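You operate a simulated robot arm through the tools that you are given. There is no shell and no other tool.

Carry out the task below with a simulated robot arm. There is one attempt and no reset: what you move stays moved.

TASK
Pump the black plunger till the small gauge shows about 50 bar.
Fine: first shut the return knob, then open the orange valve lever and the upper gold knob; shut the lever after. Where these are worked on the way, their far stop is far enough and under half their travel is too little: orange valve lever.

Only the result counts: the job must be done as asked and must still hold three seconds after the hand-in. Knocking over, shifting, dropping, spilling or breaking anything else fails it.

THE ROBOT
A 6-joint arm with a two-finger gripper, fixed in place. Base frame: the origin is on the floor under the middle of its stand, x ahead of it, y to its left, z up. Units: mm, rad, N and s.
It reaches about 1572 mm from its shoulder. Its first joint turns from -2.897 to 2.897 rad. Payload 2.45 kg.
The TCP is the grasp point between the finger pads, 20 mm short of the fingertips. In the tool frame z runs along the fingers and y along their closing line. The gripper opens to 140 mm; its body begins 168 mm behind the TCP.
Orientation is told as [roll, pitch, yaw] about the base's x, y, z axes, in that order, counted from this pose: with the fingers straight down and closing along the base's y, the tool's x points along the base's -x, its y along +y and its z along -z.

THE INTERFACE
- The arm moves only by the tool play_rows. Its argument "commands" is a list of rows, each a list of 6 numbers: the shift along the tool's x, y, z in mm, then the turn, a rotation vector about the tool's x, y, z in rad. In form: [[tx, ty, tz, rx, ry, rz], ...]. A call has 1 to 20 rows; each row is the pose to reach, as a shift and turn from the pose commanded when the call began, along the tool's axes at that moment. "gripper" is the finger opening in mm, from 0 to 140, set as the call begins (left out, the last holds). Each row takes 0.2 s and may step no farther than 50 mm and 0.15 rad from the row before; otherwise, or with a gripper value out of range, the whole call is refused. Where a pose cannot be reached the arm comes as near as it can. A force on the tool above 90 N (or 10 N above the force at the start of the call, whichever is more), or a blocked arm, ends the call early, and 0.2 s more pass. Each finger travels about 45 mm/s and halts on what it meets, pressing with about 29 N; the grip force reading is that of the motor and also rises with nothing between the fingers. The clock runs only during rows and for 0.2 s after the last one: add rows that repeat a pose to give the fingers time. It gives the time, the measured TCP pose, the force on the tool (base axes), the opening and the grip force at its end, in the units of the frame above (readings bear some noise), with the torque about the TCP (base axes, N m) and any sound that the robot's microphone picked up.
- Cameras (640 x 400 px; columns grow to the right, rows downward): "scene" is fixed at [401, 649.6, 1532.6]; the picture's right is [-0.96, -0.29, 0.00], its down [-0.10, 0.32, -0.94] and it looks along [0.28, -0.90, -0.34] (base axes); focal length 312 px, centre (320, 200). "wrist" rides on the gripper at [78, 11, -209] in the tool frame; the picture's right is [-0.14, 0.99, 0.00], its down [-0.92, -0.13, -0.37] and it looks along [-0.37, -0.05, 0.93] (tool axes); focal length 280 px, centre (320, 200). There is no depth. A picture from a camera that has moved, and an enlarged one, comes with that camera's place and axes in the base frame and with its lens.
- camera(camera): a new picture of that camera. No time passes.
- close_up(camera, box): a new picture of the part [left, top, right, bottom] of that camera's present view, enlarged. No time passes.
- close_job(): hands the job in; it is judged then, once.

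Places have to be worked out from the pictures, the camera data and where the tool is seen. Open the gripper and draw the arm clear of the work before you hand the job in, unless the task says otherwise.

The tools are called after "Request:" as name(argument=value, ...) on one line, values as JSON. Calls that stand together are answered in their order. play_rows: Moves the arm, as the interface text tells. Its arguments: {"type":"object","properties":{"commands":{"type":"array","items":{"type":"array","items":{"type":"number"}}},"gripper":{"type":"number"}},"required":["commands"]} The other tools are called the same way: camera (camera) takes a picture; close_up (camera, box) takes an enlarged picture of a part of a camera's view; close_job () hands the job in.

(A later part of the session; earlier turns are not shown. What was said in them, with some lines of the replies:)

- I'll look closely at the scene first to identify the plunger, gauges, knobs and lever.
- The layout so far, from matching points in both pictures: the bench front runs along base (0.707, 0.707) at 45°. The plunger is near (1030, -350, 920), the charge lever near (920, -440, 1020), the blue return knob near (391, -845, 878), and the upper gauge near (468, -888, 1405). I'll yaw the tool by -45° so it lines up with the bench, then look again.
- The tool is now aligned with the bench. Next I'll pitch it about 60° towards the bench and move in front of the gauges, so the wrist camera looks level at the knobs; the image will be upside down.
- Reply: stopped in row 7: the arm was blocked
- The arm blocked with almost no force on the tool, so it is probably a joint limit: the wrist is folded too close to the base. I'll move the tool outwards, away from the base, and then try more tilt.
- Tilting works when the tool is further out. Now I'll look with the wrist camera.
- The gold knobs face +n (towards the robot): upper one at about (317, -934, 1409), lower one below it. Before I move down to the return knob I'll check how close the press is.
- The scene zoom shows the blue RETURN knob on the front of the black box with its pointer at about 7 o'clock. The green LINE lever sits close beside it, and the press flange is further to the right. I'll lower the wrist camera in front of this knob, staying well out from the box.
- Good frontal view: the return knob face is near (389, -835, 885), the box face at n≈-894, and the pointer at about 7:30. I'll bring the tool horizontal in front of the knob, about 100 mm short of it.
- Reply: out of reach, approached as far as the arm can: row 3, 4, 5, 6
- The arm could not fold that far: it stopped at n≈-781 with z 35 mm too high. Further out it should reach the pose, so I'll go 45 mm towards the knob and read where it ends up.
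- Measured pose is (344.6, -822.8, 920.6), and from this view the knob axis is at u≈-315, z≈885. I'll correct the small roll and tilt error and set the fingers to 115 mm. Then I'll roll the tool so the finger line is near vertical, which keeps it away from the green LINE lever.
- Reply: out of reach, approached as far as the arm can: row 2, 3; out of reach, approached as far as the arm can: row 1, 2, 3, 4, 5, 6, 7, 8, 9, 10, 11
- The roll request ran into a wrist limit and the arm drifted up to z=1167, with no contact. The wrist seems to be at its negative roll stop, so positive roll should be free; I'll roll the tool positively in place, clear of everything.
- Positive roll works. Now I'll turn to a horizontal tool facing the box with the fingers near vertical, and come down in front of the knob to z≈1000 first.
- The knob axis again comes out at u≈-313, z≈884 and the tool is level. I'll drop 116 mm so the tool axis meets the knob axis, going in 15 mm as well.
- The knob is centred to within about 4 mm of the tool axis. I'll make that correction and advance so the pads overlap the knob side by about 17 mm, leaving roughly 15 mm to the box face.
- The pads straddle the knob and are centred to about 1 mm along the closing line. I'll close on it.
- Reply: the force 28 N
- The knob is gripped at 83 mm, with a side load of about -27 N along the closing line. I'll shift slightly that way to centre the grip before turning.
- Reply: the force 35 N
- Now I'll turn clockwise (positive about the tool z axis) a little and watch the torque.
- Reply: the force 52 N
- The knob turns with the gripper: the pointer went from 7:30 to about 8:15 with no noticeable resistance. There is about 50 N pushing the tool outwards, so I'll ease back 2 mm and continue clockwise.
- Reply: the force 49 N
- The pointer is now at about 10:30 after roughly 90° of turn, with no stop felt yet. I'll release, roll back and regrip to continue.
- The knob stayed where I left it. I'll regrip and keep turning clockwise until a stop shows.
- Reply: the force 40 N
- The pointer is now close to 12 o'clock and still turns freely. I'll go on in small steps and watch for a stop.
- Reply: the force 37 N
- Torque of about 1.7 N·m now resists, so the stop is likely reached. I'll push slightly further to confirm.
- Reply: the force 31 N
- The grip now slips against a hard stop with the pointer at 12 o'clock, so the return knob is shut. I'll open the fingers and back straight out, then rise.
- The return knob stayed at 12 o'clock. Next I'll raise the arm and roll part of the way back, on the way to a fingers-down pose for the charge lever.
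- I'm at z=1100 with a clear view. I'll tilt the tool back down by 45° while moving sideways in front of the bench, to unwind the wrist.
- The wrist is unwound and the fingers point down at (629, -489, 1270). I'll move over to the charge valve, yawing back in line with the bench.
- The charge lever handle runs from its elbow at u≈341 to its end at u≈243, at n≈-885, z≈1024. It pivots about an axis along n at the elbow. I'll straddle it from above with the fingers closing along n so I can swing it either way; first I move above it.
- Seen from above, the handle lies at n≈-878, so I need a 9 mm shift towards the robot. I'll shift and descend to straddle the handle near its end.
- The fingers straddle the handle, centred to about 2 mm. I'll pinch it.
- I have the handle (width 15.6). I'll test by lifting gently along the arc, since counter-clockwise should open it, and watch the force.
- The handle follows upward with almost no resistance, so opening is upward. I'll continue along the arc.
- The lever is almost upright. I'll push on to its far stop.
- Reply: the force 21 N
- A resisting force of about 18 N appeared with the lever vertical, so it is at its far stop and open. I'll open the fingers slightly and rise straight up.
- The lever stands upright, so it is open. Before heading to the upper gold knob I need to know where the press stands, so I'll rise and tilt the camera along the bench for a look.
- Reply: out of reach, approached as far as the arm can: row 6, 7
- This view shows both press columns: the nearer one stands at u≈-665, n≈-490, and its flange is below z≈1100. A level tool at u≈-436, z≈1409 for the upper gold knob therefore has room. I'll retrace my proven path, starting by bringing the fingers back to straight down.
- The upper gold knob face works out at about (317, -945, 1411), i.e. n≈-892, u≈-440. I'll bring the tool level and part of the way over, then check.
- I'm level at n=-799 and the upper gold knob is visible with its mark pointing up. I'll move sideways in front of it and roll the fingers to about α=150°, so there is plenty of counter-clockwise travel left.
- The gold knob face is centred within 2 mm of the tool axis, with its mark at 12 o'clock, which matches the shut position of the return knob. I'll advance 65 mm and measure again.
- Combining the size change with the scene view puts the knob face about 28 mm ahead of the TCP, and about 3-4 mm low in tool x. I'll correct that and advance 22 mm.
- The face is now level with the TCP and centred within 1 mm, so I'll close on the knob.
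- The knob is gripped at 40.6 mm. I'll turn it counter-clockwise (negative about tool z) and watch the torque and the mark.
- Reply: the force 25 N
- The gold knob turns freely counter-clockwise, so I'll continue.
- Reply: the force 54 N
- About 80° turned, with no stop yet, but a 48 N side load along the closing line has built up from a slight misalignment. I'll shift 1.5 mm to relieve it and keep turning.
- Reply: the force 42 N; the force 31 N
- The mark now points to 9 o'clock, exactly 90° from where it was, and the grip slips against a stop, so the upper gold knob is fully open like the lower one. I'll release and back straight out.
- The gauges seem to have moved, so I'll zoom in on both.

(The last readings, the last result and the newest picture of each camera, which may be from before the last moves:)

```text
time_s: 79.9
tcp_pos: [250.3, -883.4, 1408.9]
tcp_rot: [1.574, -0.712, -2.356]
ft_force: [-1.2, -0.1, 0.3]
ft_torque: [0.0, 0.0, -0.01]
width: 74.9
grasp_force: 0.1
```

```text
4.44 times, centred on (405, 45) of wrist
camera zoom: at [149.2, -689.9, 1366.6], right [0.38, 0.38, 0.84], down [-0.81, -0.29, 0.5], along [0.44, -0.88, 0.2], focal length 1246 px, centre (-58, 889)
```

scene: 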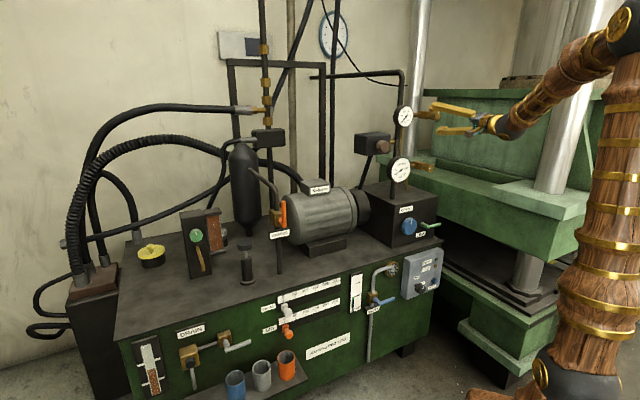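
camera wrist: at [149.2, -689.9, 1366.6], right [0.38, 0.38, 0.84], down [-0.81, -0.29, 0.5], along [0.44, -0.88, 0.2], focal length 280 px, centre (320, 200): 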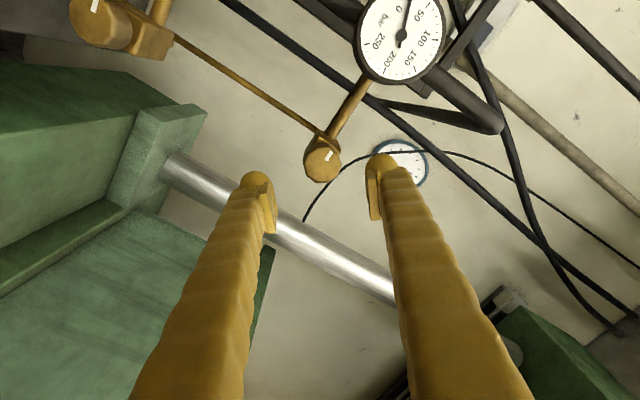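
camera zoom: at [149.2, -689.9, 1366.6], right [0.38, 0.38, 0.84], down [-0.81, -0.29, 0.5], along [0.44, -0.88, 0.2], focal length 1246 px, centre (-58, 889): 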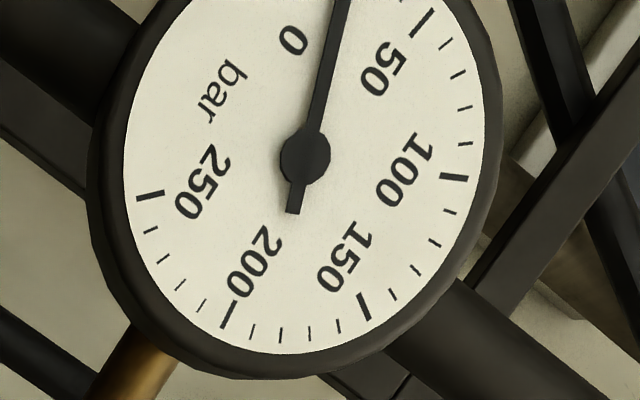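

Both gauges now read about 20 bar, so the accumulator pressure has come through and the small upper gauge is live. I'll go back along the proven path towards a fingers-down pose for the plunger.

Request:
play_rows(commands=[[32.5, 27.1, -1.9, 0.085, 0.073, 0], [65, 54.2, -3.7, 0.17, 0.147, 0], [97.4, 81.3, -5.6, 0.255, 0.22, 0], [129.9, 108.3, -7.4, 0.339, 0.293, 0], [162.4, 135.4, -9.3, 0.424, 0.366, 0], [194.8, 162.5, -11.1, 0.509, 0.44, 0], [227.3, 189.6, -13, 0.594, 0.513, 0], [227.3, 189.6, -13, 0.594, 0.513, 0]])

Request:
play_rows(commands=[[31.6, 27.2, 0, 0.099, 0.0855, 0], [63.1, 54.4, 0, 0.198, 0.171, 0], [94.7, 81.6, 0, 0.297, 0.2565, 0], [126.2, 108.8, 0, 0.396, 0.342, 0], [157.8, 136, 0, 0.495, 0.4275, 0], [189.3, 163.2, 0, 0.594, 0.513, 0], [189.3, 163.2, 0, 0.594, 0.513, 0]])

```text
time_s: 81.7
tcp_pos: [451.6, -664.0, 1404.8]
tcp_rot: [0.65, -0.481, -1.81]
ft_force: [-0.1, -0.5, 0.0]
ft_torque: [0.02, 0.03, 0.0]
width: 74.8
grasp_force: 0.1
```

```text
time_s: 83.3
tcp_pos: [629.7, -485.5, 1405.2]
tcp_rot: [0.0, 0.0, -1.644]
ft_force: [0.1, 0.0, -0.9]
ft_torque: [-0.02, -0.06, 0.02]
width: 75.0
grasp_force: 0.1
```

Fingers are down at (630, -486, 1405). I'll travel at this height to above the plunger at roughly (1030, -350), then look down at it.

Request:
play_rows(commands=[[18.2, 43.2, 0, 0, 0, -0.095], [36.4, 86.4, 0, 0, 0, -0.191], [54.6, 129.7, 0, 0, 0, -0.286], [72.8, 172.9, 0, 0, 0, -0.382], [90.9, 216.1, 0, 0, 0, -0.477], [109.1, 259.3, 0, 0, 0, -0.573], [127.3, 302.6, 0, 0, 0, -0.668], [145.5, 345.8, 0, 0, 0, -0.764], [163.7, 389, 0, 0, 0, -0.859], [163.7, 389, 0, 0, 0, -0.859]])

Request:
camera(camera="wrist")

Request:
camera(camera="scene")

```text
time_s: 85.5
tcp_pos: [967.0, -331.4, 1358.1]
tcp_rot: [0.001, -0.005, -0.784]
ft_force: [-0.5, 0.1, -0.3]
ft_torque: [-0.04, -0.01, 0.01]
width: 75.4
grasp_force: 0.1
out of reach, approached as far as the arm can: row 7, 8, 9, 10
```

```text
taken
camera wrist: at [919.2, -269.9, 1569.0], right [0.8, 0.6, 0.0], down [0.56, -0.74, 0.37], along [0.23, -0.3, -0.93], focal length 280 px, centre (320, 200)
```

wrist: 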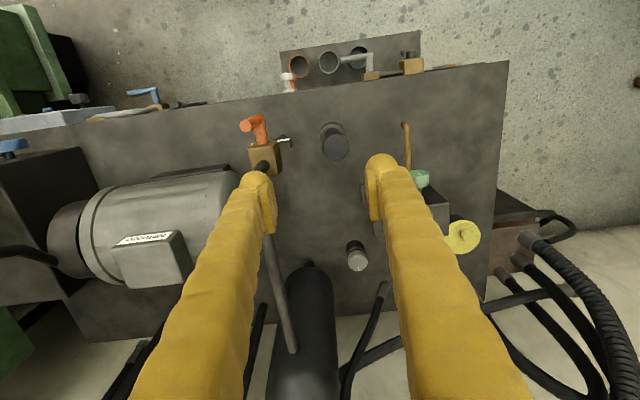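

```text
taken
```

scene: 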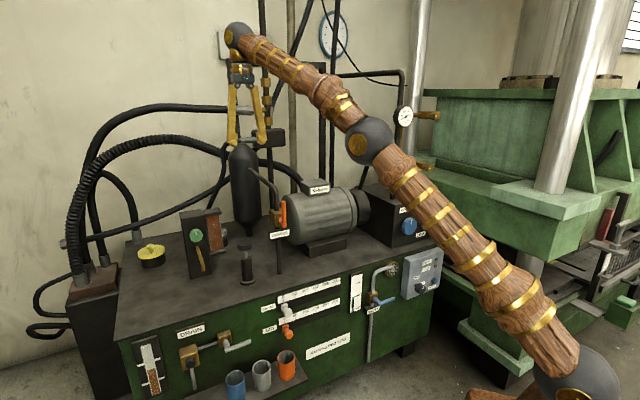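

The arm is at full stretch at this height but will reach lower down. The plunger head works out at about (1026, -349) with its top near z≈940. I'll close the fingers and descend above it.

Request:
play_rows(commands=[[-9, 4.9, 45, 0, 0, 0], [-18, 9.8, 90, 0, 0, 0], [-27, 14.7, 135, 0, 0, 0], [-36, 19.6, 180, 0, 0, 0], [-45, 24.5, 225, 0, 0, 0], [-54.2, 29.2, 270, 0, 0, 0], [-54.2, 29.2, 310, 0, 0, 0], [-54.2, 29.2, 310, 0, 0, 0], [-54.2, 29.2, 310, 0, 0, 0]], gripper=0)

Request:
camera(camera="wrist")

Request:
close_up(camera="scene", box=[200, 180, 320, 290])

```text
time_s: 87.5
tcp_pos: [1027.8, -349.4, 1048.2]
tcp_rot: [0.002, -0.002, -0.787]
ft_force: [-0.1, -0.4, -0.5]
ft_torque: [0.02, -0.01, 0.02]
width: 0.0
grasp_force: 28.8
```

```text
taken
camera wrist: at [978.9, -288.4, 1259.2], right [0.8, 0.6, 0.0], down [0.56, -0.74, 0.37], along [0.22, -0.3, -0.93], focal length 280 px, centre (320, 200)
```

wrist: 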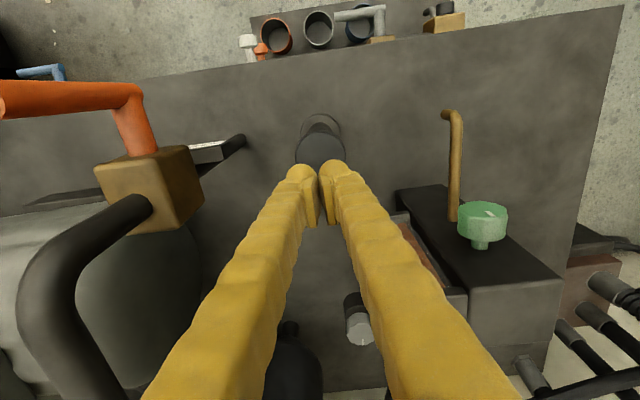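

```text
3.64 times, centred on (260, 235) of scene
camera zoom: at [401.0, 649.6, 1532.6], right [-0.96, -0.29, 0.0], down [-0.1, 0.32, -0.94], along [0.28, -0.9, -0.34], focal length 1136 px, centre (538, 73)
```

zoom: 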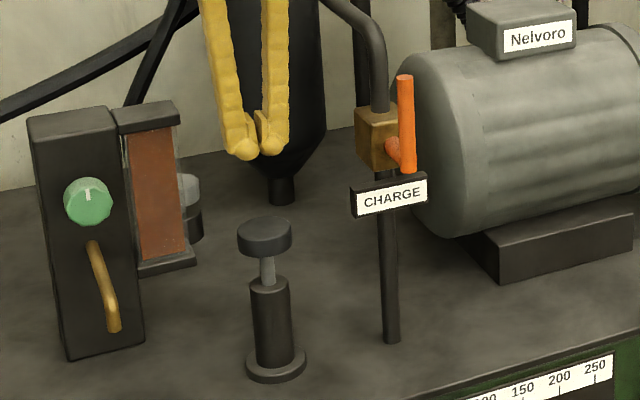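

Request:
close_up(camera="wrist", box=[260, 90, 380, 210])

```text
3.33 times, centred on (320, 150) of wrist
camera zoom: at [978.9, -288.4, 1259.2], right [0.8, 0.6, 0.0], down [0.56, -0.74, 0.37], along [0.22, -0.3, -0.93], focal length 935 px, centre (320, 367)
```

zoom: 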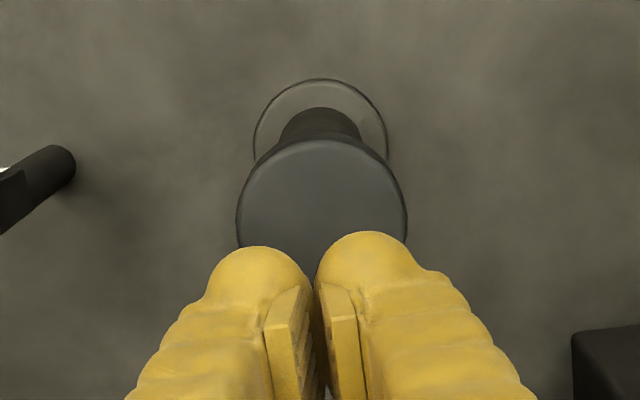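

The head top is at about (1026, -348, 936), about 3 mm off the tool axis. I'll centre and lower until the fingertips are just above it.

Request:
play_rows(commands=[[2.6, 0, 30, 0, 0, 0], [2.6, 0, 60, 0, 0, 0], [2.6, 0, 80, 0, 0, 0], [2.6, 0, 86, 0, 0, 0], [2.6, 0, 86, 0, 0, 0]])

Request:
close_up(camera="scene", box=[210, 220, 290, 290])

```text
time_s: 88.7
tcp_pos: [1026.3, -348.9, 962.1]
tcp_rot: [0.002, -0.002, -0.784]
ft_force: [0.0, -0.5, -0.1]
ft_torque: [-0.02, 0.0, 0.05]
width: 0.1
grasp_force: 29.4
```

```text
5.71 times, centred on (250, 255) of scene
camera zoom: at [401.0, 649.6, 1532.6], right [-0.96, -0.29, 0.0], down [-0.1, 0.32, -0.94], along [0.28, -0.9, -0.34], focal length 1784 px, centre (720, -114)
```

zoom: 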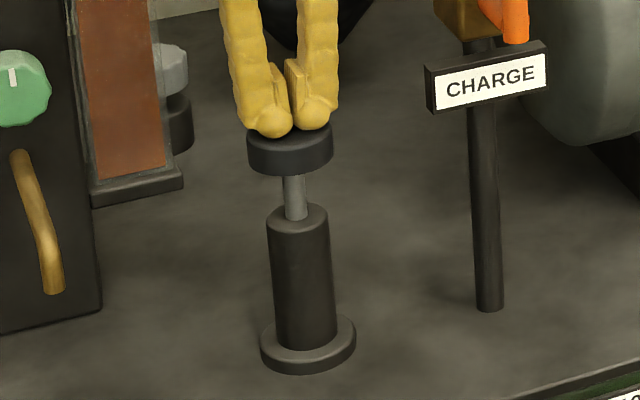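

The tips are just over the head. I'll press down in small steps and watch the force and the gauge.

Request:
play_rows(commands=[[0, 0, 5, 0, 0, 0], [0, 0, 10, 0, 0, 0], [0, 0, 15, 0, 0, 0], [0, 0, 20, 0, 0, 0], [0, 0, 20, 0, 0, 0]])

Request:
close_up(camera="scene", box=[210, 220, 290, 290])

Request:
close_up(camera="scene", box=[388, 100, 420, 130])

```text
time_s: 89.9
tcp_pos: [1025.7, -348.7, 941.6]
tcp_rot: [0.0, -0.001, -0.784]
ft_force: [1.8, -0.6, 6.7]
ft_torque: [0.02, 0.0, -0.02]
width: 5.8
grasp_force: 29.3
```

```text
5.71 times, centred on (250, 255) of scene
camera zoom: at [401.0, 649.6, 1532.6], right [-0.96, -0.29, 0.0], down [-0.1, 0.32, -0.94], along [0.28, -0.9, -0.34], focal length 1784 px, centre (720, -114)
```

zoom: 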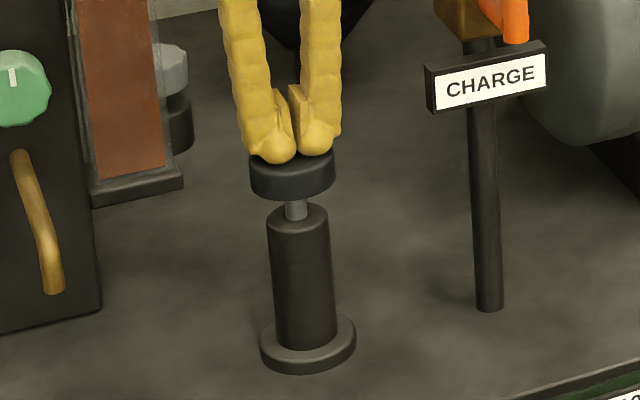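

```text
13.33 times, centred on (404, 115) of scene
camera zoom: at [401.0, 649.6, 1532.6], right [-0.96, -0.29, 0.0], down [-0.1, 0.32, -0.94], along [0.28, -0.9, -0.34], focal length 4163 px, centre (-800, 1333)
```

zoom: 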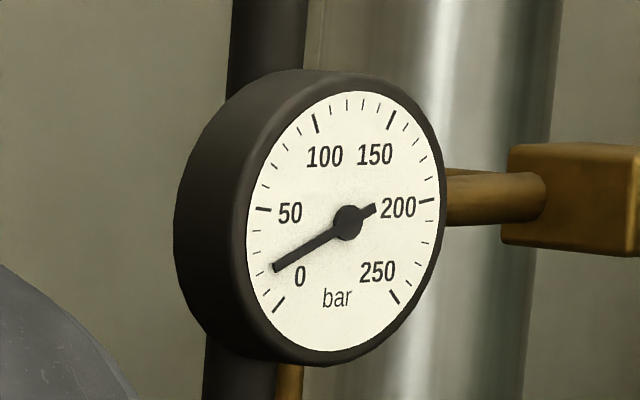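

The plunger moves down with about 7 N and the gauge has not changed yet. I'll press on towards the bottom of the stroke.

Request:
play_rows(commands=[[0, 0, 5, 0, 0, 0], [0, 0, 10, 0, 0, 0], [0, 0, 15, 0, 0, 0], [0, 0, 20, 0, 0, 0], [0, 0, 20, 0, 0, 0]])

Request:
close_up(camera="scene", box=[210, 220, 290, 290])

Request:
close_up(camera="scene", box=[388, 100, 420, 130])

```text
time_s: 91.1
tcp_pos: [1025.1, -350.0, 921.3]
tcp_rot: [0.001, -0.004, -0.786]
ft_force: [3.6, -0.5, 12.3]
ft_torque: [0.04, -0.05, 0.02]
width: 6.2
grasp_force: 29.3
```

```text
5.71 times, centred on (250, 255) of scene
camera zoom: at [401.0, 649.6, 1532.6], right [-0.96, -0.29, 0.0], down [-0.1, 0.32, -0.94], along [0.28, -0.9, -0.34], focal length 1784 px, centre (720, -114)
```

zoom: 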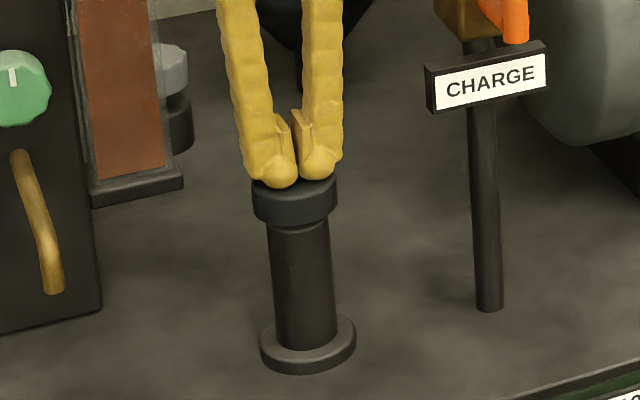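

```text
13.33 times, centred on (404, 115) of scene
camera zoom: at [401.0, 649.6, 1532.6], right [-0.96, -0.29, 0.0], down [-0.1, 0.32, -0.94], along [0.28, -0.9, -0.34], focal length 4163 px, centre (-800, 1333)
```

zoom: 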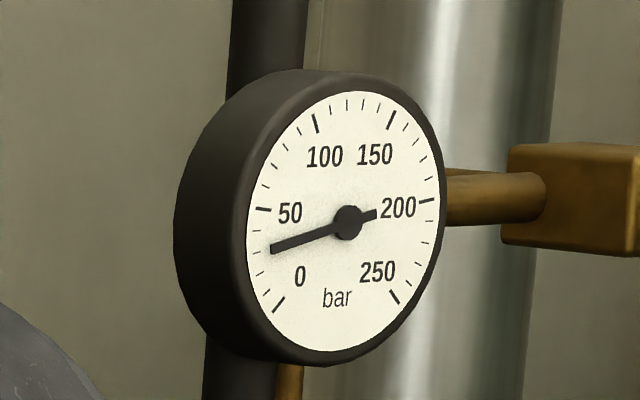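

The gauge rose from about 20 to about 30 bar near the bottom of the stroke. I'll let the plunger return fully and check both.

Request:
play_rows(commands=[[0, 0, -10, 0, 0, 0], [0, 0, -20, 0, 0, 0], [0, 0, -30, 0, 0, 0], [0, 0, -41, 0, 0, 0], [0, 0, -41, 0, 0, 0]])

Request:
close_up(camera="scene", box=[210, 220, 290, 290])

Request:
close_up(camera="scene", box=[393, 105, 413, 127])

```text
time_s: 92.3
tcp_pos: [1025.0, -349.3, 963.7]
tcp_rot: [0.001, -0.002, -0.786]
ft_force: [-0.9, -0.5, 0.2]
ft_torque: [0.02, -0.01, -0.02]
width: 0.1
grasp_force: 29.5
```

```text
5.71 times, centred on (250, 255) of scene
camera zoom: at [401.0, 649.6, 1532.6], right [-0.96, -0.29, 0.0], down [-0.1, 0.32, -0.94], along [0.28, -0.9, -0.34], focal length 1784 px, centre (720, -114)
```

zoom: 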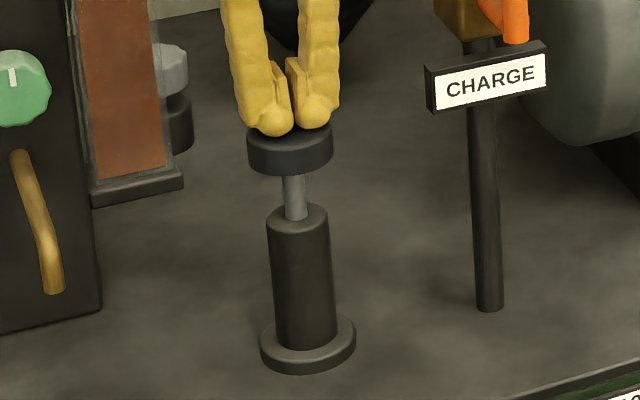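

```text
16.00 times, centred on (403, 116) of scene
camera zoom: at [401.0, 649.6, 1532.6], right [-0.96, -0.29, 0.0], down [-0.1, 0.32, -0.94], along [0.28, -0.9, -0.34], focal length 4996 px, centre (-1008, 1544)
```

zoom: 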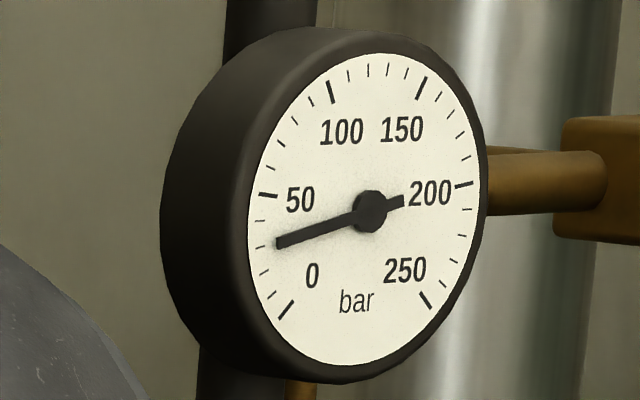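

The plunger springs back and the gauge holds about 30 bar, so each stroke adds roughly 10 bar. Now the second stroke.

Request:
play_rows(commands=[[0, 0, 8, 0, 0, 0], [0, 0, 16, 0, 0, 0], [0, 0, 24, 0, 0, 0], [0, 0, 32, 0, 0, 0], [0, 0, 40, 0, 0, 0], [0, 0, 41, 0, 0, 0], [0, 0, 30, 0, 0, 0], [0, 0, 20, 0, 0, 0], [0, 0, 10, 0, 0, 0], [0, 0, 0, 0, 0, 0], [0, 0, 0, 0, 0, 0]])

Request:
close_up(camera="scene", box=[393, 105, 413, 127])

Request:
close_up(camera="scene", box=[210, 220, 290, 290])

```text
time_s: 94.7
tcp_pos: [1024.3, -350.9, 963.1]
tcp_rot: [0.001, -0.001, -0.785]
ft_force: [0.2, 0.3, 0.5]
ft_torque: [0.0, 0.0, 0.04]
width: 0.0
grasp_force: 29.4
```

```text
16.00 times, centred on (403, 116) of scene
camera zoom: at [401.0, 649.6, 1532.6], right [-0.96, -0.29, 0.0], down [-0.1, 0.32, -0.94], along [0.28, -0.9, -0.34], focal length 4996 px, centre (-1008, 1544)
```

zoom: 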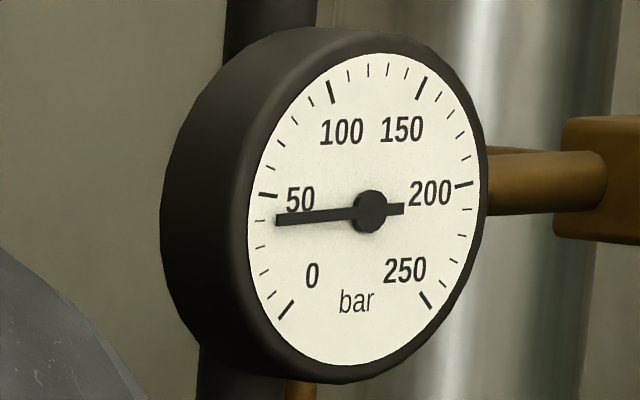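

```text
5.71 times, centred on (250, 255) of scene
camera zoom: at [401.0, 649.6, 1532.6], right [-0.96, -0.29, 0.0], down [-0.1, 0.32, -0.94], along [0.28, -0.9, -0.34], focal length 1784 px, centre (720, -114)
```

zoom: 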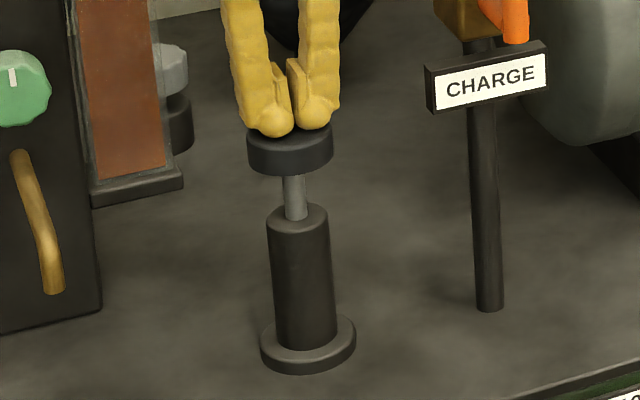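

The gauge now reads about 40 bar. One more stroke should bring it to 50.

Request:
play_rows(commands=[[0, 0, 8, 0, 0, 0], [0, 0, 16, 0, 0, 0], [0, 0, 24, 0, 0, 0], [0, 0, 32, 0, 0, 0], [0, 0, 40, 0, 0, 0], [0, 0, 41, 0, 0, 0], [0, 0, 30, 0, 0, 0], [0, 0, 20, 0, 0, 0], [0, 0, 10, 0, 0, 0], [0, 0, 0, 0, 0, 0], [0, 0, 0, 0, 0, 0]])

Request:
close_up(camera="scene", box=[393, 105, 413, 127])

Request:
close_up(camera="scene", box=[210, 220, 290, 290])

```text
time_s: 97.1
tcp_pos: [1026.5, -349.6, 962.8]
tcp_rot: [0.001, -0.001, -0.786]
ft_force: [-0.5, 0.8, -0.1]
ft_torque: [-0.06, 0.0, 0.01]
width: 0.0
grasp_force: 29.5
```

```text
16.00 times, centred on (403, 116) of scene
camera zoom: at [401.0, 649.6, 1532.6], right [-0.96, -0.29, 0.0], down [-0.1, 0.32, -0.94], along [0.28, -0.9, -0.34], focal length 4996 px, centre (-1008, 1544)
```

zoom: 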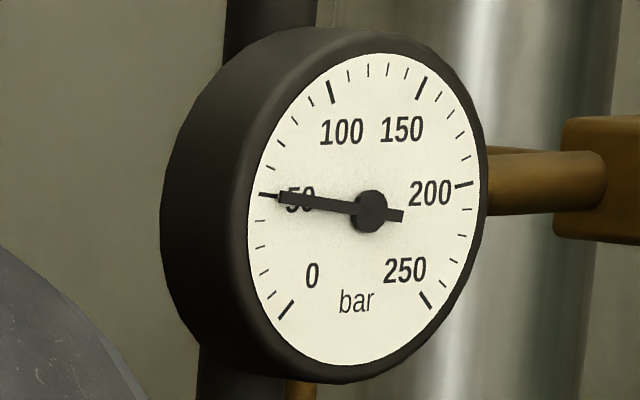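

```text
5.71 times, centred on (250, 255) of scene
camera zoom: at [401.0, 649.6, 1532.6], right [-0.96, -0.29, 0.0], down [-0.1, 0.32, -0.94], along [0.28, -0.9, -0.34], focal length 1784 px, centre (720, -114)
```

zoom: 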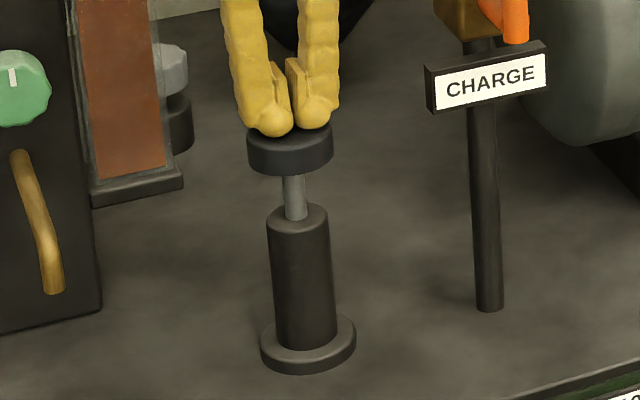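

The small gauge reads 50 bar exactly. I'll raise clear of the plunger and go back to the charge lever to shut it.

Request:
play_rows(commands=[[0, 0, -30, 0, 0, 0], [0, 0, -75, 0, 0, 0], [0, 0, -120, 0, 0, 0], [0, 0, -165, 0, 0, 0], [0, 0, -210, 0, 0, 0], [0, 0, -250, 0, 0, 0], [0, 0, -250, 0, 0, 0]])

```text
time_s: 98.7
tcp_pos: [1024.4, -349.1, 1216.5]
tcp_rot: [0.001, -0.002, -0.787]
ft_force: [0.8, 0.1, -0.6]
ft_torque: [0.01, 0.01, 0.01]
width: 0.0
grasp_force: 29.1
```

Request:
play_rows(commands=[[8.3, -11.8, 0, 0, 0, 0.143], [16.7, -23.7, 0, 0, 0, 0.286], [25, -35.5, 0, 0, 0, 0.428], [33.3, -47.3, 0, 0, 0, 0.571], [41.7, -59.2, 0, 0, 0, 0.714], [50, -71, 0, 0, 0, 0.857], [58.4, -82.9, 0, 0, 0, 1.0], [66.7, -94.7, 0, 0, 0, 1.142], [75, -106.5, 0, 0, 0, 1.285], [83.4, -118.4, 0, 0, 0, 1.428], [91.7, -130.2, 0, 0, 0, 1.571], [91.7, -130.2, 0, 0, 0, 1.571]], gripper=40)

Request:
camera(camera="wrist")

Request:
close_up(camera="scene", box=[230, 130, 330, 260])

```text
time_s: 101.3
tcp_pos: [868.7, -375.8, 1212.6]
tcp_rot: [0.003, 0.0, -2.356]
ft_force: [-1.4, -0.1, 0.0]
ft_torque: [0.03, -0.03, 0.01]
width: 40.1
grasp_force: 0.1
```

```text
taken
camera wrist: at [930.3, -329.5, 1422.3], right [0.6, -0.8, 0.0], down [-0.74, -0.56, 0.37], along [-0.29, -0.22, -0.93], focal length 280 px, centre (320, 200)
```

wrist: 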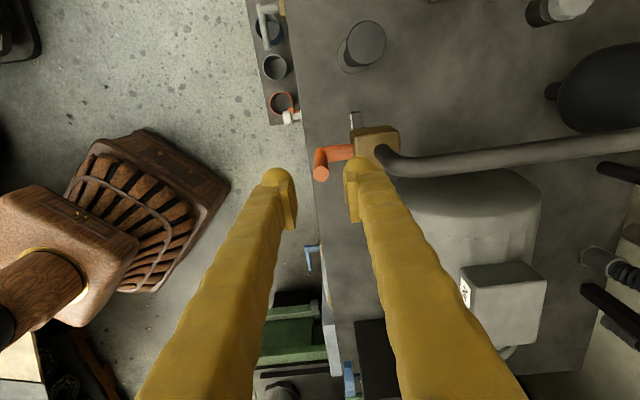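

```text
3.08 times, centred on (280, 195) of scene
camera zoom: at [401.0, 649.6, 1532.6], right [-0.96, -0.29, 0.0], down [-0.1, 0.32, -0.94], along [0.28, -0.9, -0.34], focal length 961 px, centre (443, 215)
```

zoom: 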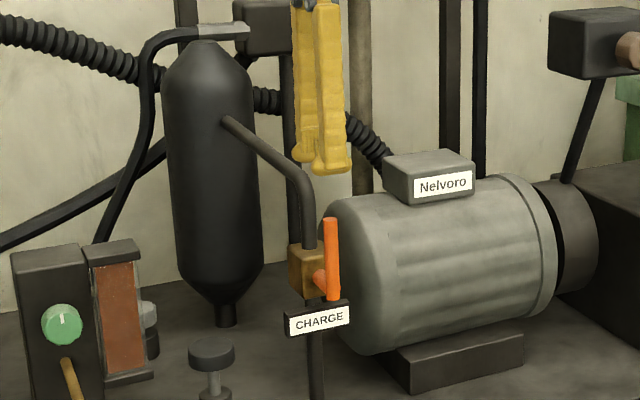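

The handle end shows about 7 mm to the -u side of the tool axis. I'll shift by that and lower the open fingers over the upright handle.

Request:
play_rows(commands=[[-7, 0, 0, 0, 0, 0], [-7, 0, 35, 0, 0, 0], [-7, 0, 70, 0, 0, 0], [-7, 0, 95, 0, 0, 0], [-7, 0, 111, 0, 0, 0], [-7, 0, 111, 0, 0, 0]])

Request:
camera(camera="wrist")

Request:
close_up(camera="scene", box=[240, 170, 340, 270])

```text
time_s: 102.7
tcp_pos: [863.5, -381.2, 1101.0]
tcp_rot: [0.002, -0.001, -2.356]
ft_force: [-0.1, 0.0, -0.5]
ft_torque: [-0.01, -0.02, 0.0]
width: 40.0
grasp_force: 0.0
```

```text
taken
camera wrist: at [925.1, -334.5, 1311.6], right [0.6, -0.8, 0.0], down [-0.74, -0.56, 0.37], along [-0.29, -0.22, -0.93], focal length 280 px, centre (320, 200)
```

wrist: 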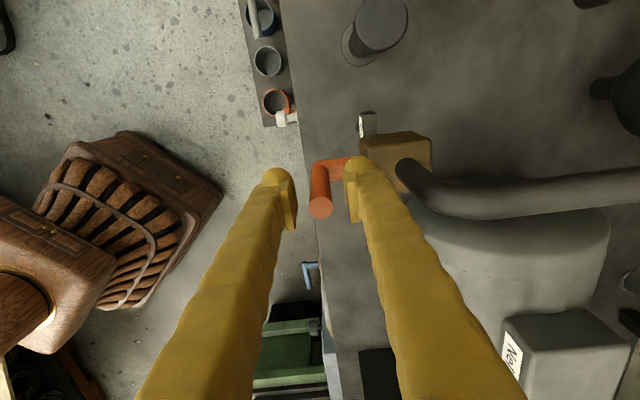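

```text
4.00 times, centred on (290, 220) of scene
camera zoom: at [401.0, 649.6, 1532.6], right [-0.96, -0.29, 0.0], down [-0.1, 0.32, -0.94], along [0.28, -0.9, -0.34], focal length 1249 px, centre (440, 120)
```

zoom: 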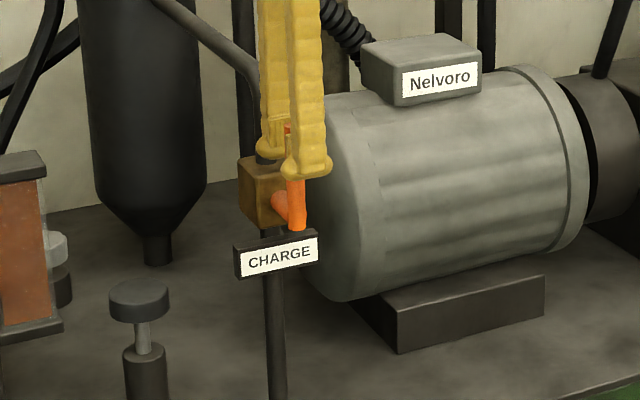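

The fingers straddle the upright handle. I'll pinch it, then swing it back down along the arc.

Request:
play_rows(commands=[[0, 0, 0, 0, 0, 0], [0, 0, 0, 0, 0, 0], [0, 0, 0, 0, 0, 0], [0, 0, 0, 0, 0, 0]], gripper=8)

Request:
play_rows(commands=[[-6, 0, 0.2, 0, 0, 0], [-13, 0, 1.1, 0, 0, 0], [-24, 0, 3.9, 0, 0, 0], [-35, 0, 8.4, 0, 0, 0], [-45, 0, 14.4, 0, 0, 0], [-54, 0, 21.8, 0, 0, 0], [-61.5, 0, 30.4, 0, 0, 0], [-67.7, 0, 40.1, 0, 0, 0], [-72.4, 0, 50.6, 0, 0, 0], [-75.5, 0, 61.7, 0, 0, 0], [-75.5, 0, 61.7, 0, 0, 0]])

Request:
close_up(camera="scene", box=[240, 170, 340, 270])

```text
time_s: 103.7
tcp_pos: [863.1, -381.0, 1101.6]
tcp_rot: [0.001, 0.001, -2.355]
ft_force: [4.0, -3.0, -2.1]
ft_torque: [-0.03, -0.1, 0.03]
width: 16.5
grasp_force: 42.6
```

```text
time_s: 106.1
tcp_pos: [809.6, -434.4, 1038.9]
tcp_rot: [0.001, 0.0, -2.356]
ft_force: [-9.1, 6.1, -1.3]
ft_torque: [-0.23, -0.09, 0.16]
width: 14.2
grasp_force: 4.5
```

```text
4.00 times, centred on (290, 220) of scene
camera zoom: at [401.0, 649.6, 1532.6], right [-0.96, -0.29, 0.0], down [-0.1, 0.32, -0.94], along [0.28, -0.9, -0.34], focal length 1249 px, centre (440, 120)
```

zoom: 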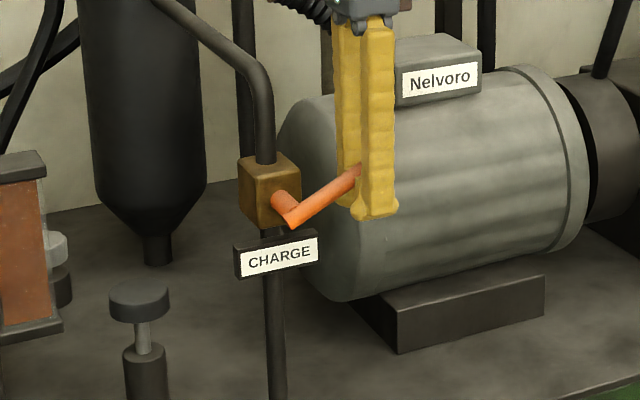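

The handle followed down to about 25° above level, slipping a little in the pads. I'll continue downwards past the closed position to bring it to its stop.

Request:
play_rows(commands=[[-1, 0, 6, 0, 0, 0], [-1.5, 0, 12, 0, 0, 0], [-1.5, 0, 18, 0, 0, 0], [-1, 0, 24, 0, 0, 0], [0, 0, 30, 0, 0, 0], [0, 0, 30, 0, 0, 0]])

Request:
close_up(camera="scene", box=[240, 170, 340, 270])

Request:
camera(camera="wrist")

```text
time_s: 107.5
tcp_pos: [810.4, -435.2, 1009.5]
tcp_rot: [0.003, -0.002, -2.356]
ft_force: [-1.1, 0.5, -0.3]
ft_torque: [0.04, 0.01, 0.03]
width: 8.0
grasp_force: 0.0
```

```text
4.00 times, centred on (290, 220) of scene
camera zoom: at [401.0, 649.6, 1532.6], right [-0.96, -0.29, 0.0], down [-0.1, 0.32, -0.94], along [0.28, -0.9, -0.34], focal length 1249 px, centre (440, 120)
```

zoom: 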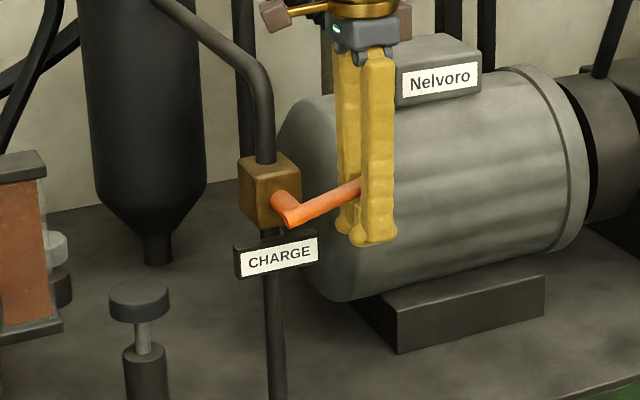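

```text
taken
camera wrist: at [872.8, -388.8, 1220.0], right [0.6, -0.8, 0.0], down [-0.74, -0.56, 0.37], along [-0.29, -0.22, -0.93], focal length 280 px, centre (320, 200)
```

wrist: 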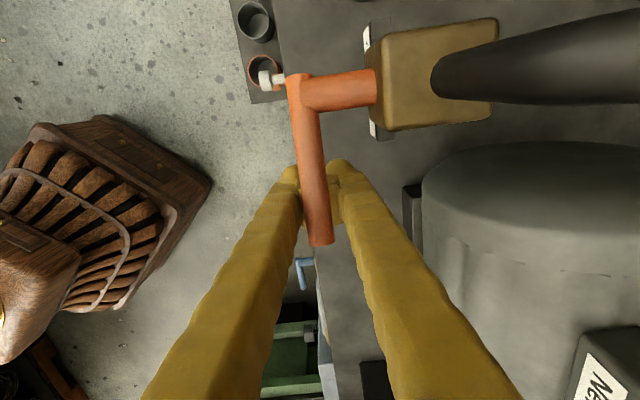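

The handle slipped up out of the pads and sits about 15° above level. I'll open, rise above it, close the fingers and press it down from the top.

Request:
play_rows(commands=[[0, 0, 0, 0, 0, 0], [0, 0, 0, 0, 0, 0], [0, 0, 0, 0, 0, 0], [0, 0, -30, 0, 0, 0], [0, 0, -60, 0, 0, 0], [0, 0, -90, 0, 0, 0], [0, 0, -110, 0, 0, 0], [0, 0, -110, 0, 0, 0]], gripper=42)

Request:
play_rows(commands=[[0, 0, 0, 0, 0, 0], [0, 0, 0, 0, 0, 0], [0, 0, 0, 0, 0, 0], [0, 0, 0, 0, 0, 0]], gripper=0)

Request:
camera(camera="wrist")

Request:
close_up(camera="scene", box=[240, 170, 340, 270])

```text
time_s: 109.3
tcp_pos: [811.0, -433.5, 1119.6]
tcp_rot: [0.002, 0.001, -2.357]
ft_force: [0.5, 0.4, 0.1]
ft_torque: [0.01, 0.0, 0.01]
width: 42.0
grasp_force: 0.1
```

```text
time_s: 110.3
tcp_pos: [811.3, -433.7, 1119.1]
tcp_rot: [0.001, 0.0, -2.356]
ft_force: [-0.3, 0.9, 0.7]
ft_torque: [0.01, -0.01, 0.02]
width: 0.1
grasp_force: 29.4
```

```text
taken
camera wrist: at [873.1, -387.4, 1329.0], right [0.6, -0.8, 0.0], down [-0.74, -0.56, 0.37], along [-0.29, -0.22, -0.93], focal length 280 px, centre (320, 200)
```

wrist: 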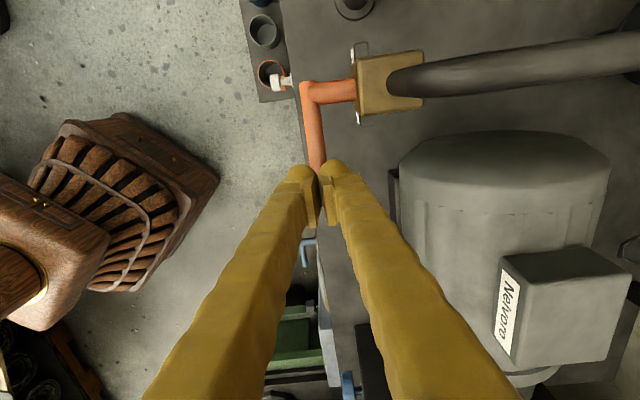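

```text
4.00 times, centred on (290, 220) of scene
camera zoom: at [401.0, 649.6, 1532.6], right [-0.96, -0.29, 0.0], down [-0.1, 0.32, -0.94], along [0.28, -0.9, -0.34], focal length 1249 px, centre (440, 120)
```

zoom: 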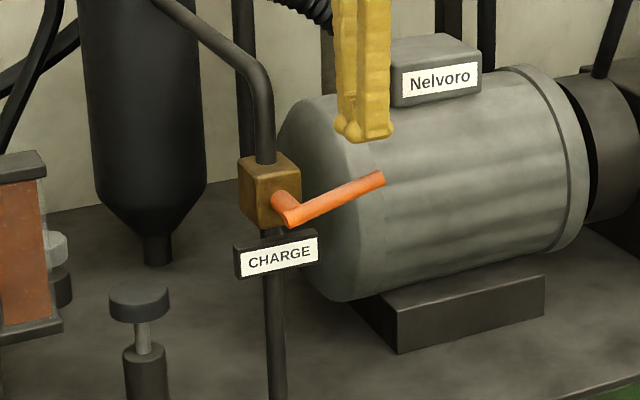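

The handle is at about 20° and my closed fingertips are right above it. I'll press down to the closed position.

Request:
play_rows(commands=[[0, 0, 15, 0, 0, 0], [0, 0, 30, 0, 0, 0], [0, 0, 40, 0, 0, 0], [0, 0, 48, 0, 0, 0], [0, 0, 56, 0, 0, 0], [0, 0, 62, 0, 0, 0], [0, 0, 67, 0, 0, 0], [0, 0, 67, 0, 0, 0]])

Request:
close_up(camera="scene", box=[240, 170, 340, 270])

```text
time_s: 112.1
tcp_pos: [809.9, -436.0, 1055.7]
tcp_rot: [0.004, 0.002, -2.355]
ft_force: [-6.6, 3.7, 37.4]
ft_torque: [0.61, -0.21, -0.29]
width: 0.0
grasp_force: 29.2
```

```text
4.00 times, centred on (290, 220) of scene
camera zoom: at [401.0, 649.6, 1532.6], right [-0.96, -0.29, 0.0], down [-0.1, 0.32, -0.94], along [0.28, -0.9, -0.34], focal length 1249 px, centre (440, 120)
```

zoom: 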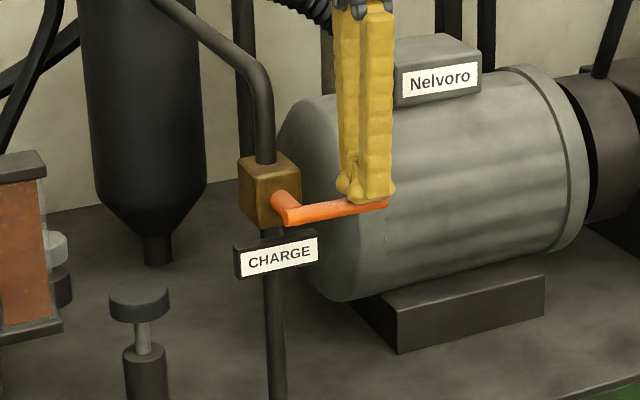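

The force rose to 37 N with the handle back at its original level, so the lever is shut against its stop. I'll rise clear and check everything.

Request:
play_rows(commands=[[0, 0, -20, 0, 0, 0], [0, 0, -50, 0, 0, 0], [0, 0, -90, 0, 0, 0], [0, 0, -130, 0, 0, 0], [0, 0, -170, 0, 0, 0], [0, 0, -200, 0, 0, 0], [0, 0, -200, 0, 0, 0]])

Request:
close_up(camera="scene", box=[230, 180, 330, 280])

Request:
close_up(camera="scene", box=[393, 105, 413, 127])

Request:
close_up(camera="scene", box=[384, 152, 418, 186])

Request:
camera(camera="scene")

```text
time_s: 113.7
tcp_pos: [810.4, -436.1, 1253.3]
tcp_rot: [0.003, 0.0, -2.357]
ft_force: [0.3, -0.3, -0.2]
ft_torque: [0.01, -0.01, 0.01]
width: 0.0
grasp_force: 28.5
```

```text
4.00 times, centred on (280, 230) of scene
camera zoom: at [401.0, 649.6, 1532.6], right [-0.96, -0.29, 0.0], down [-0.1, 0.32, -0.94], along [0.28, -0.9, -0.34], focal length 1249 px, centre (480, 80)
```

zoom: 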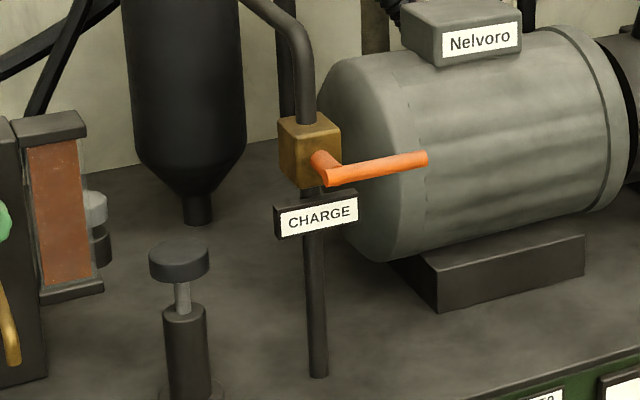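

```text
16.00 times, centred on (403, 116) of scene
camera zoom: at [401.0, 649.6, 1532.6], right [-0.96, -0.29, 0.0], down [-0.1, 0.32, -0.94], along [0.28, -0.9, -0.34], focal length 4996 px, centre (-1008, 1544)
```

zoom: 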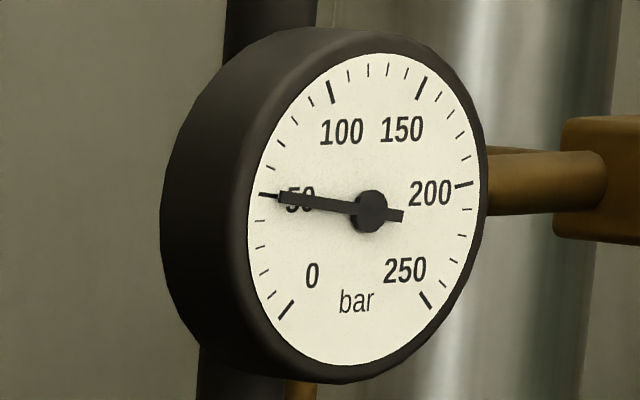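

```text
11.76 times, centred on (401, 169) of scene
camera zoom: at [401.0, 649.6, 1532.6], right [-0.96, -0.29, 0.0], down [-0.1, 0.32, -0.94], along [0.28, -0.9, -0.34], focal length 3674 px, centre (-633, 565)
```

zoom: 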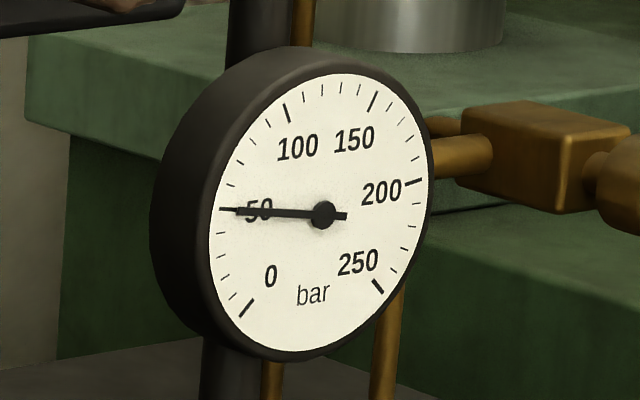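

```text
taken
```

scene: 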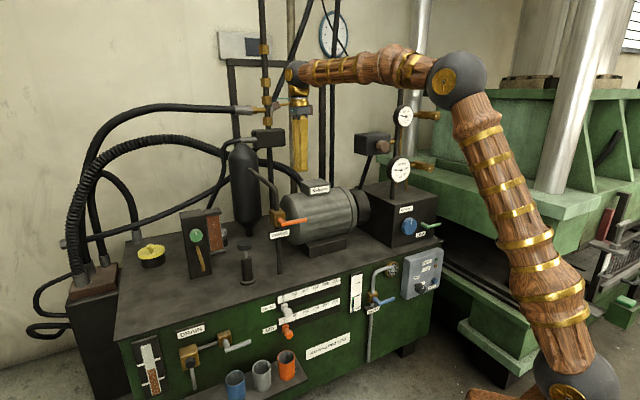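

The lever is shut and both gauges read 50 bar. I'll draw the arm well clear, open the gripper, and let a little time pass to check that the pressure holds.

Request:
play_rows(commands=[[0, -20, -30, 0, 0, 0], [0, -50, -65, 0, 0, 0], [0, -80, -100, 0, 0, 0], [0, -110, -130, 0, 0, 0], [0, -140, -150, 0, 0, 0], [0, -170, -160, 0, 0, 0], [0, -200, -160, 0, 0, 0], [0, -200, -160, 0, 0, 0], [0, -200, -160, 0, 0, 0], [0, -200, -160, 0, 0, 0], [0, -200, -160, 0, 0, 0], [0, -200, -160, 0, 0, 0], [0, -200, -160, 0, 0, 0], [0, -200, -160, 0, 0, 0], [0, -200, -160, 0, 0, 0], [0, -200, -160, 0, 0, 0], [0, -200, -160, 0, 0, 0], [0, -200, -160, 0, 0, 0], [0, -200, -160, 0, 0, 0], [0, -200, -160, 0, 0, 0]], gripper=100)

Request:
camera(camera="scene")

Request:
close_up(camera="scene", box=[393, 105, 413, 127])

Request:
close_up(camera="scene", box=[370, 90, 450, 250])

Request:
close_up(camera="scene", box=[160, 190, 320, 300])

```text
time_s: 117.9
tcp_pos: [667.9, -293.6, 1413.0]
tcp_rot: [0.003, 0.001, -2.355]
ft_force: [-0.1, 0.3, -0.2]
ft_torque: [0.0, 0.01, 0.0]
width: 100.1
grasp_force: 0.1
```

```text
taken
```

scene: 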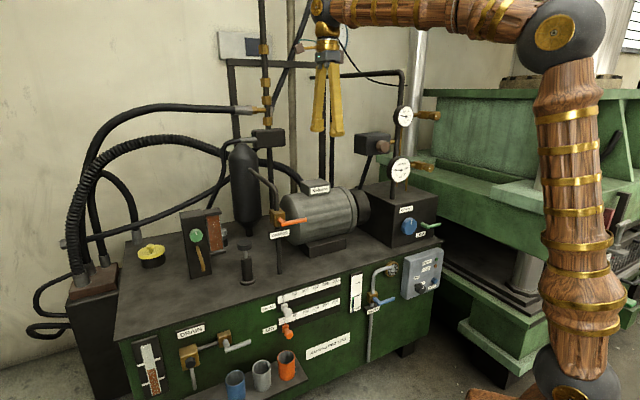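

```text
16.00 times, centred on (403, 116) of scene
camera zoom: at [401.0, 649.6, 1532.6], right [-0.96, -0.29, 0.0], down [-0.1, 0.32, -0.94], along [0.28, -0.9, -0.34], focal length 4996 px, centre (-1008, 1544)
```

zoom: 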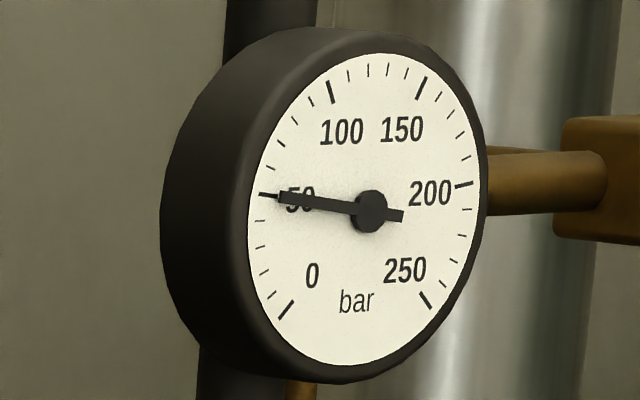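

```text
2.50 times, centred on (410, 170) of scene
camera zoom: at [401.0, 649.6, 1532.6], right [-0.96, -0.29, 0.0], down [-0.1, 0.32, -0.94], along [0.28, -0.9, -0.34], focal length 781 px, centre (95, 275)
```

zoom: 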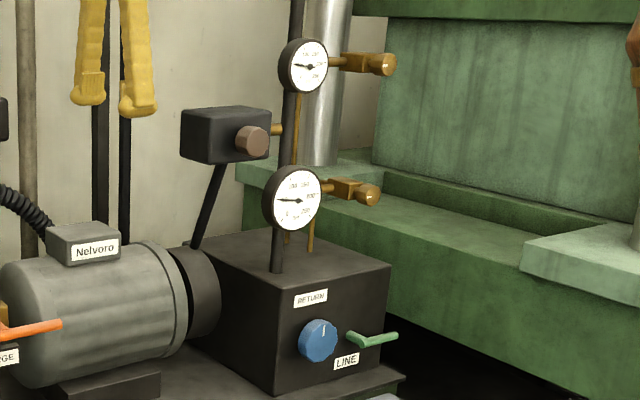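

```text
3.64 times, centred on (240, 245) of scene
camera zoom: at [401.0, 649.6, 1532.6], right [-0.96, -0.29, 0.0], down [-0.1, 0.32, -0.94], along [0.28, -0.9, -0.34], focal length 1136 px, centre (611, 36)
```

zoom: 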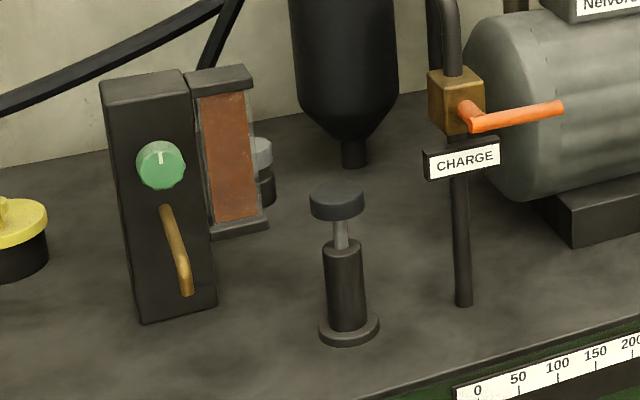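

About four seconds on, the small gauge still reads 50 bar. The return knob is shut, the upper gold knob is open, the charge lever is shut, and nothing else has moved. The arm is clear with the gripper open, so I'm handing the job in.

Request:
close_job()

```text
The job is handed in.
```

The small upper gauge reads 50 bar, and it held there for about four seconds before I handed the job in.

- **Return knob:** turned clockwise to its stop first, so it is shut.
- **Orange lever:** then opened to its far stop. After pumping I pressed it back down to its shut stop.
- **Upper gold knob:** opened 90° counter-clockwise to its stop and left open.
- **Plunger:** three full strokes took the gauge from about 20 to 50 bar; it springs back up on its own.

When I swung the lever shut, the handle slipped out of the fingers partway. I pressed it down from above to finish, and it is back at its original position.

The last pictures show nothing else moved. The arm is clear of the bench with the gripper open.
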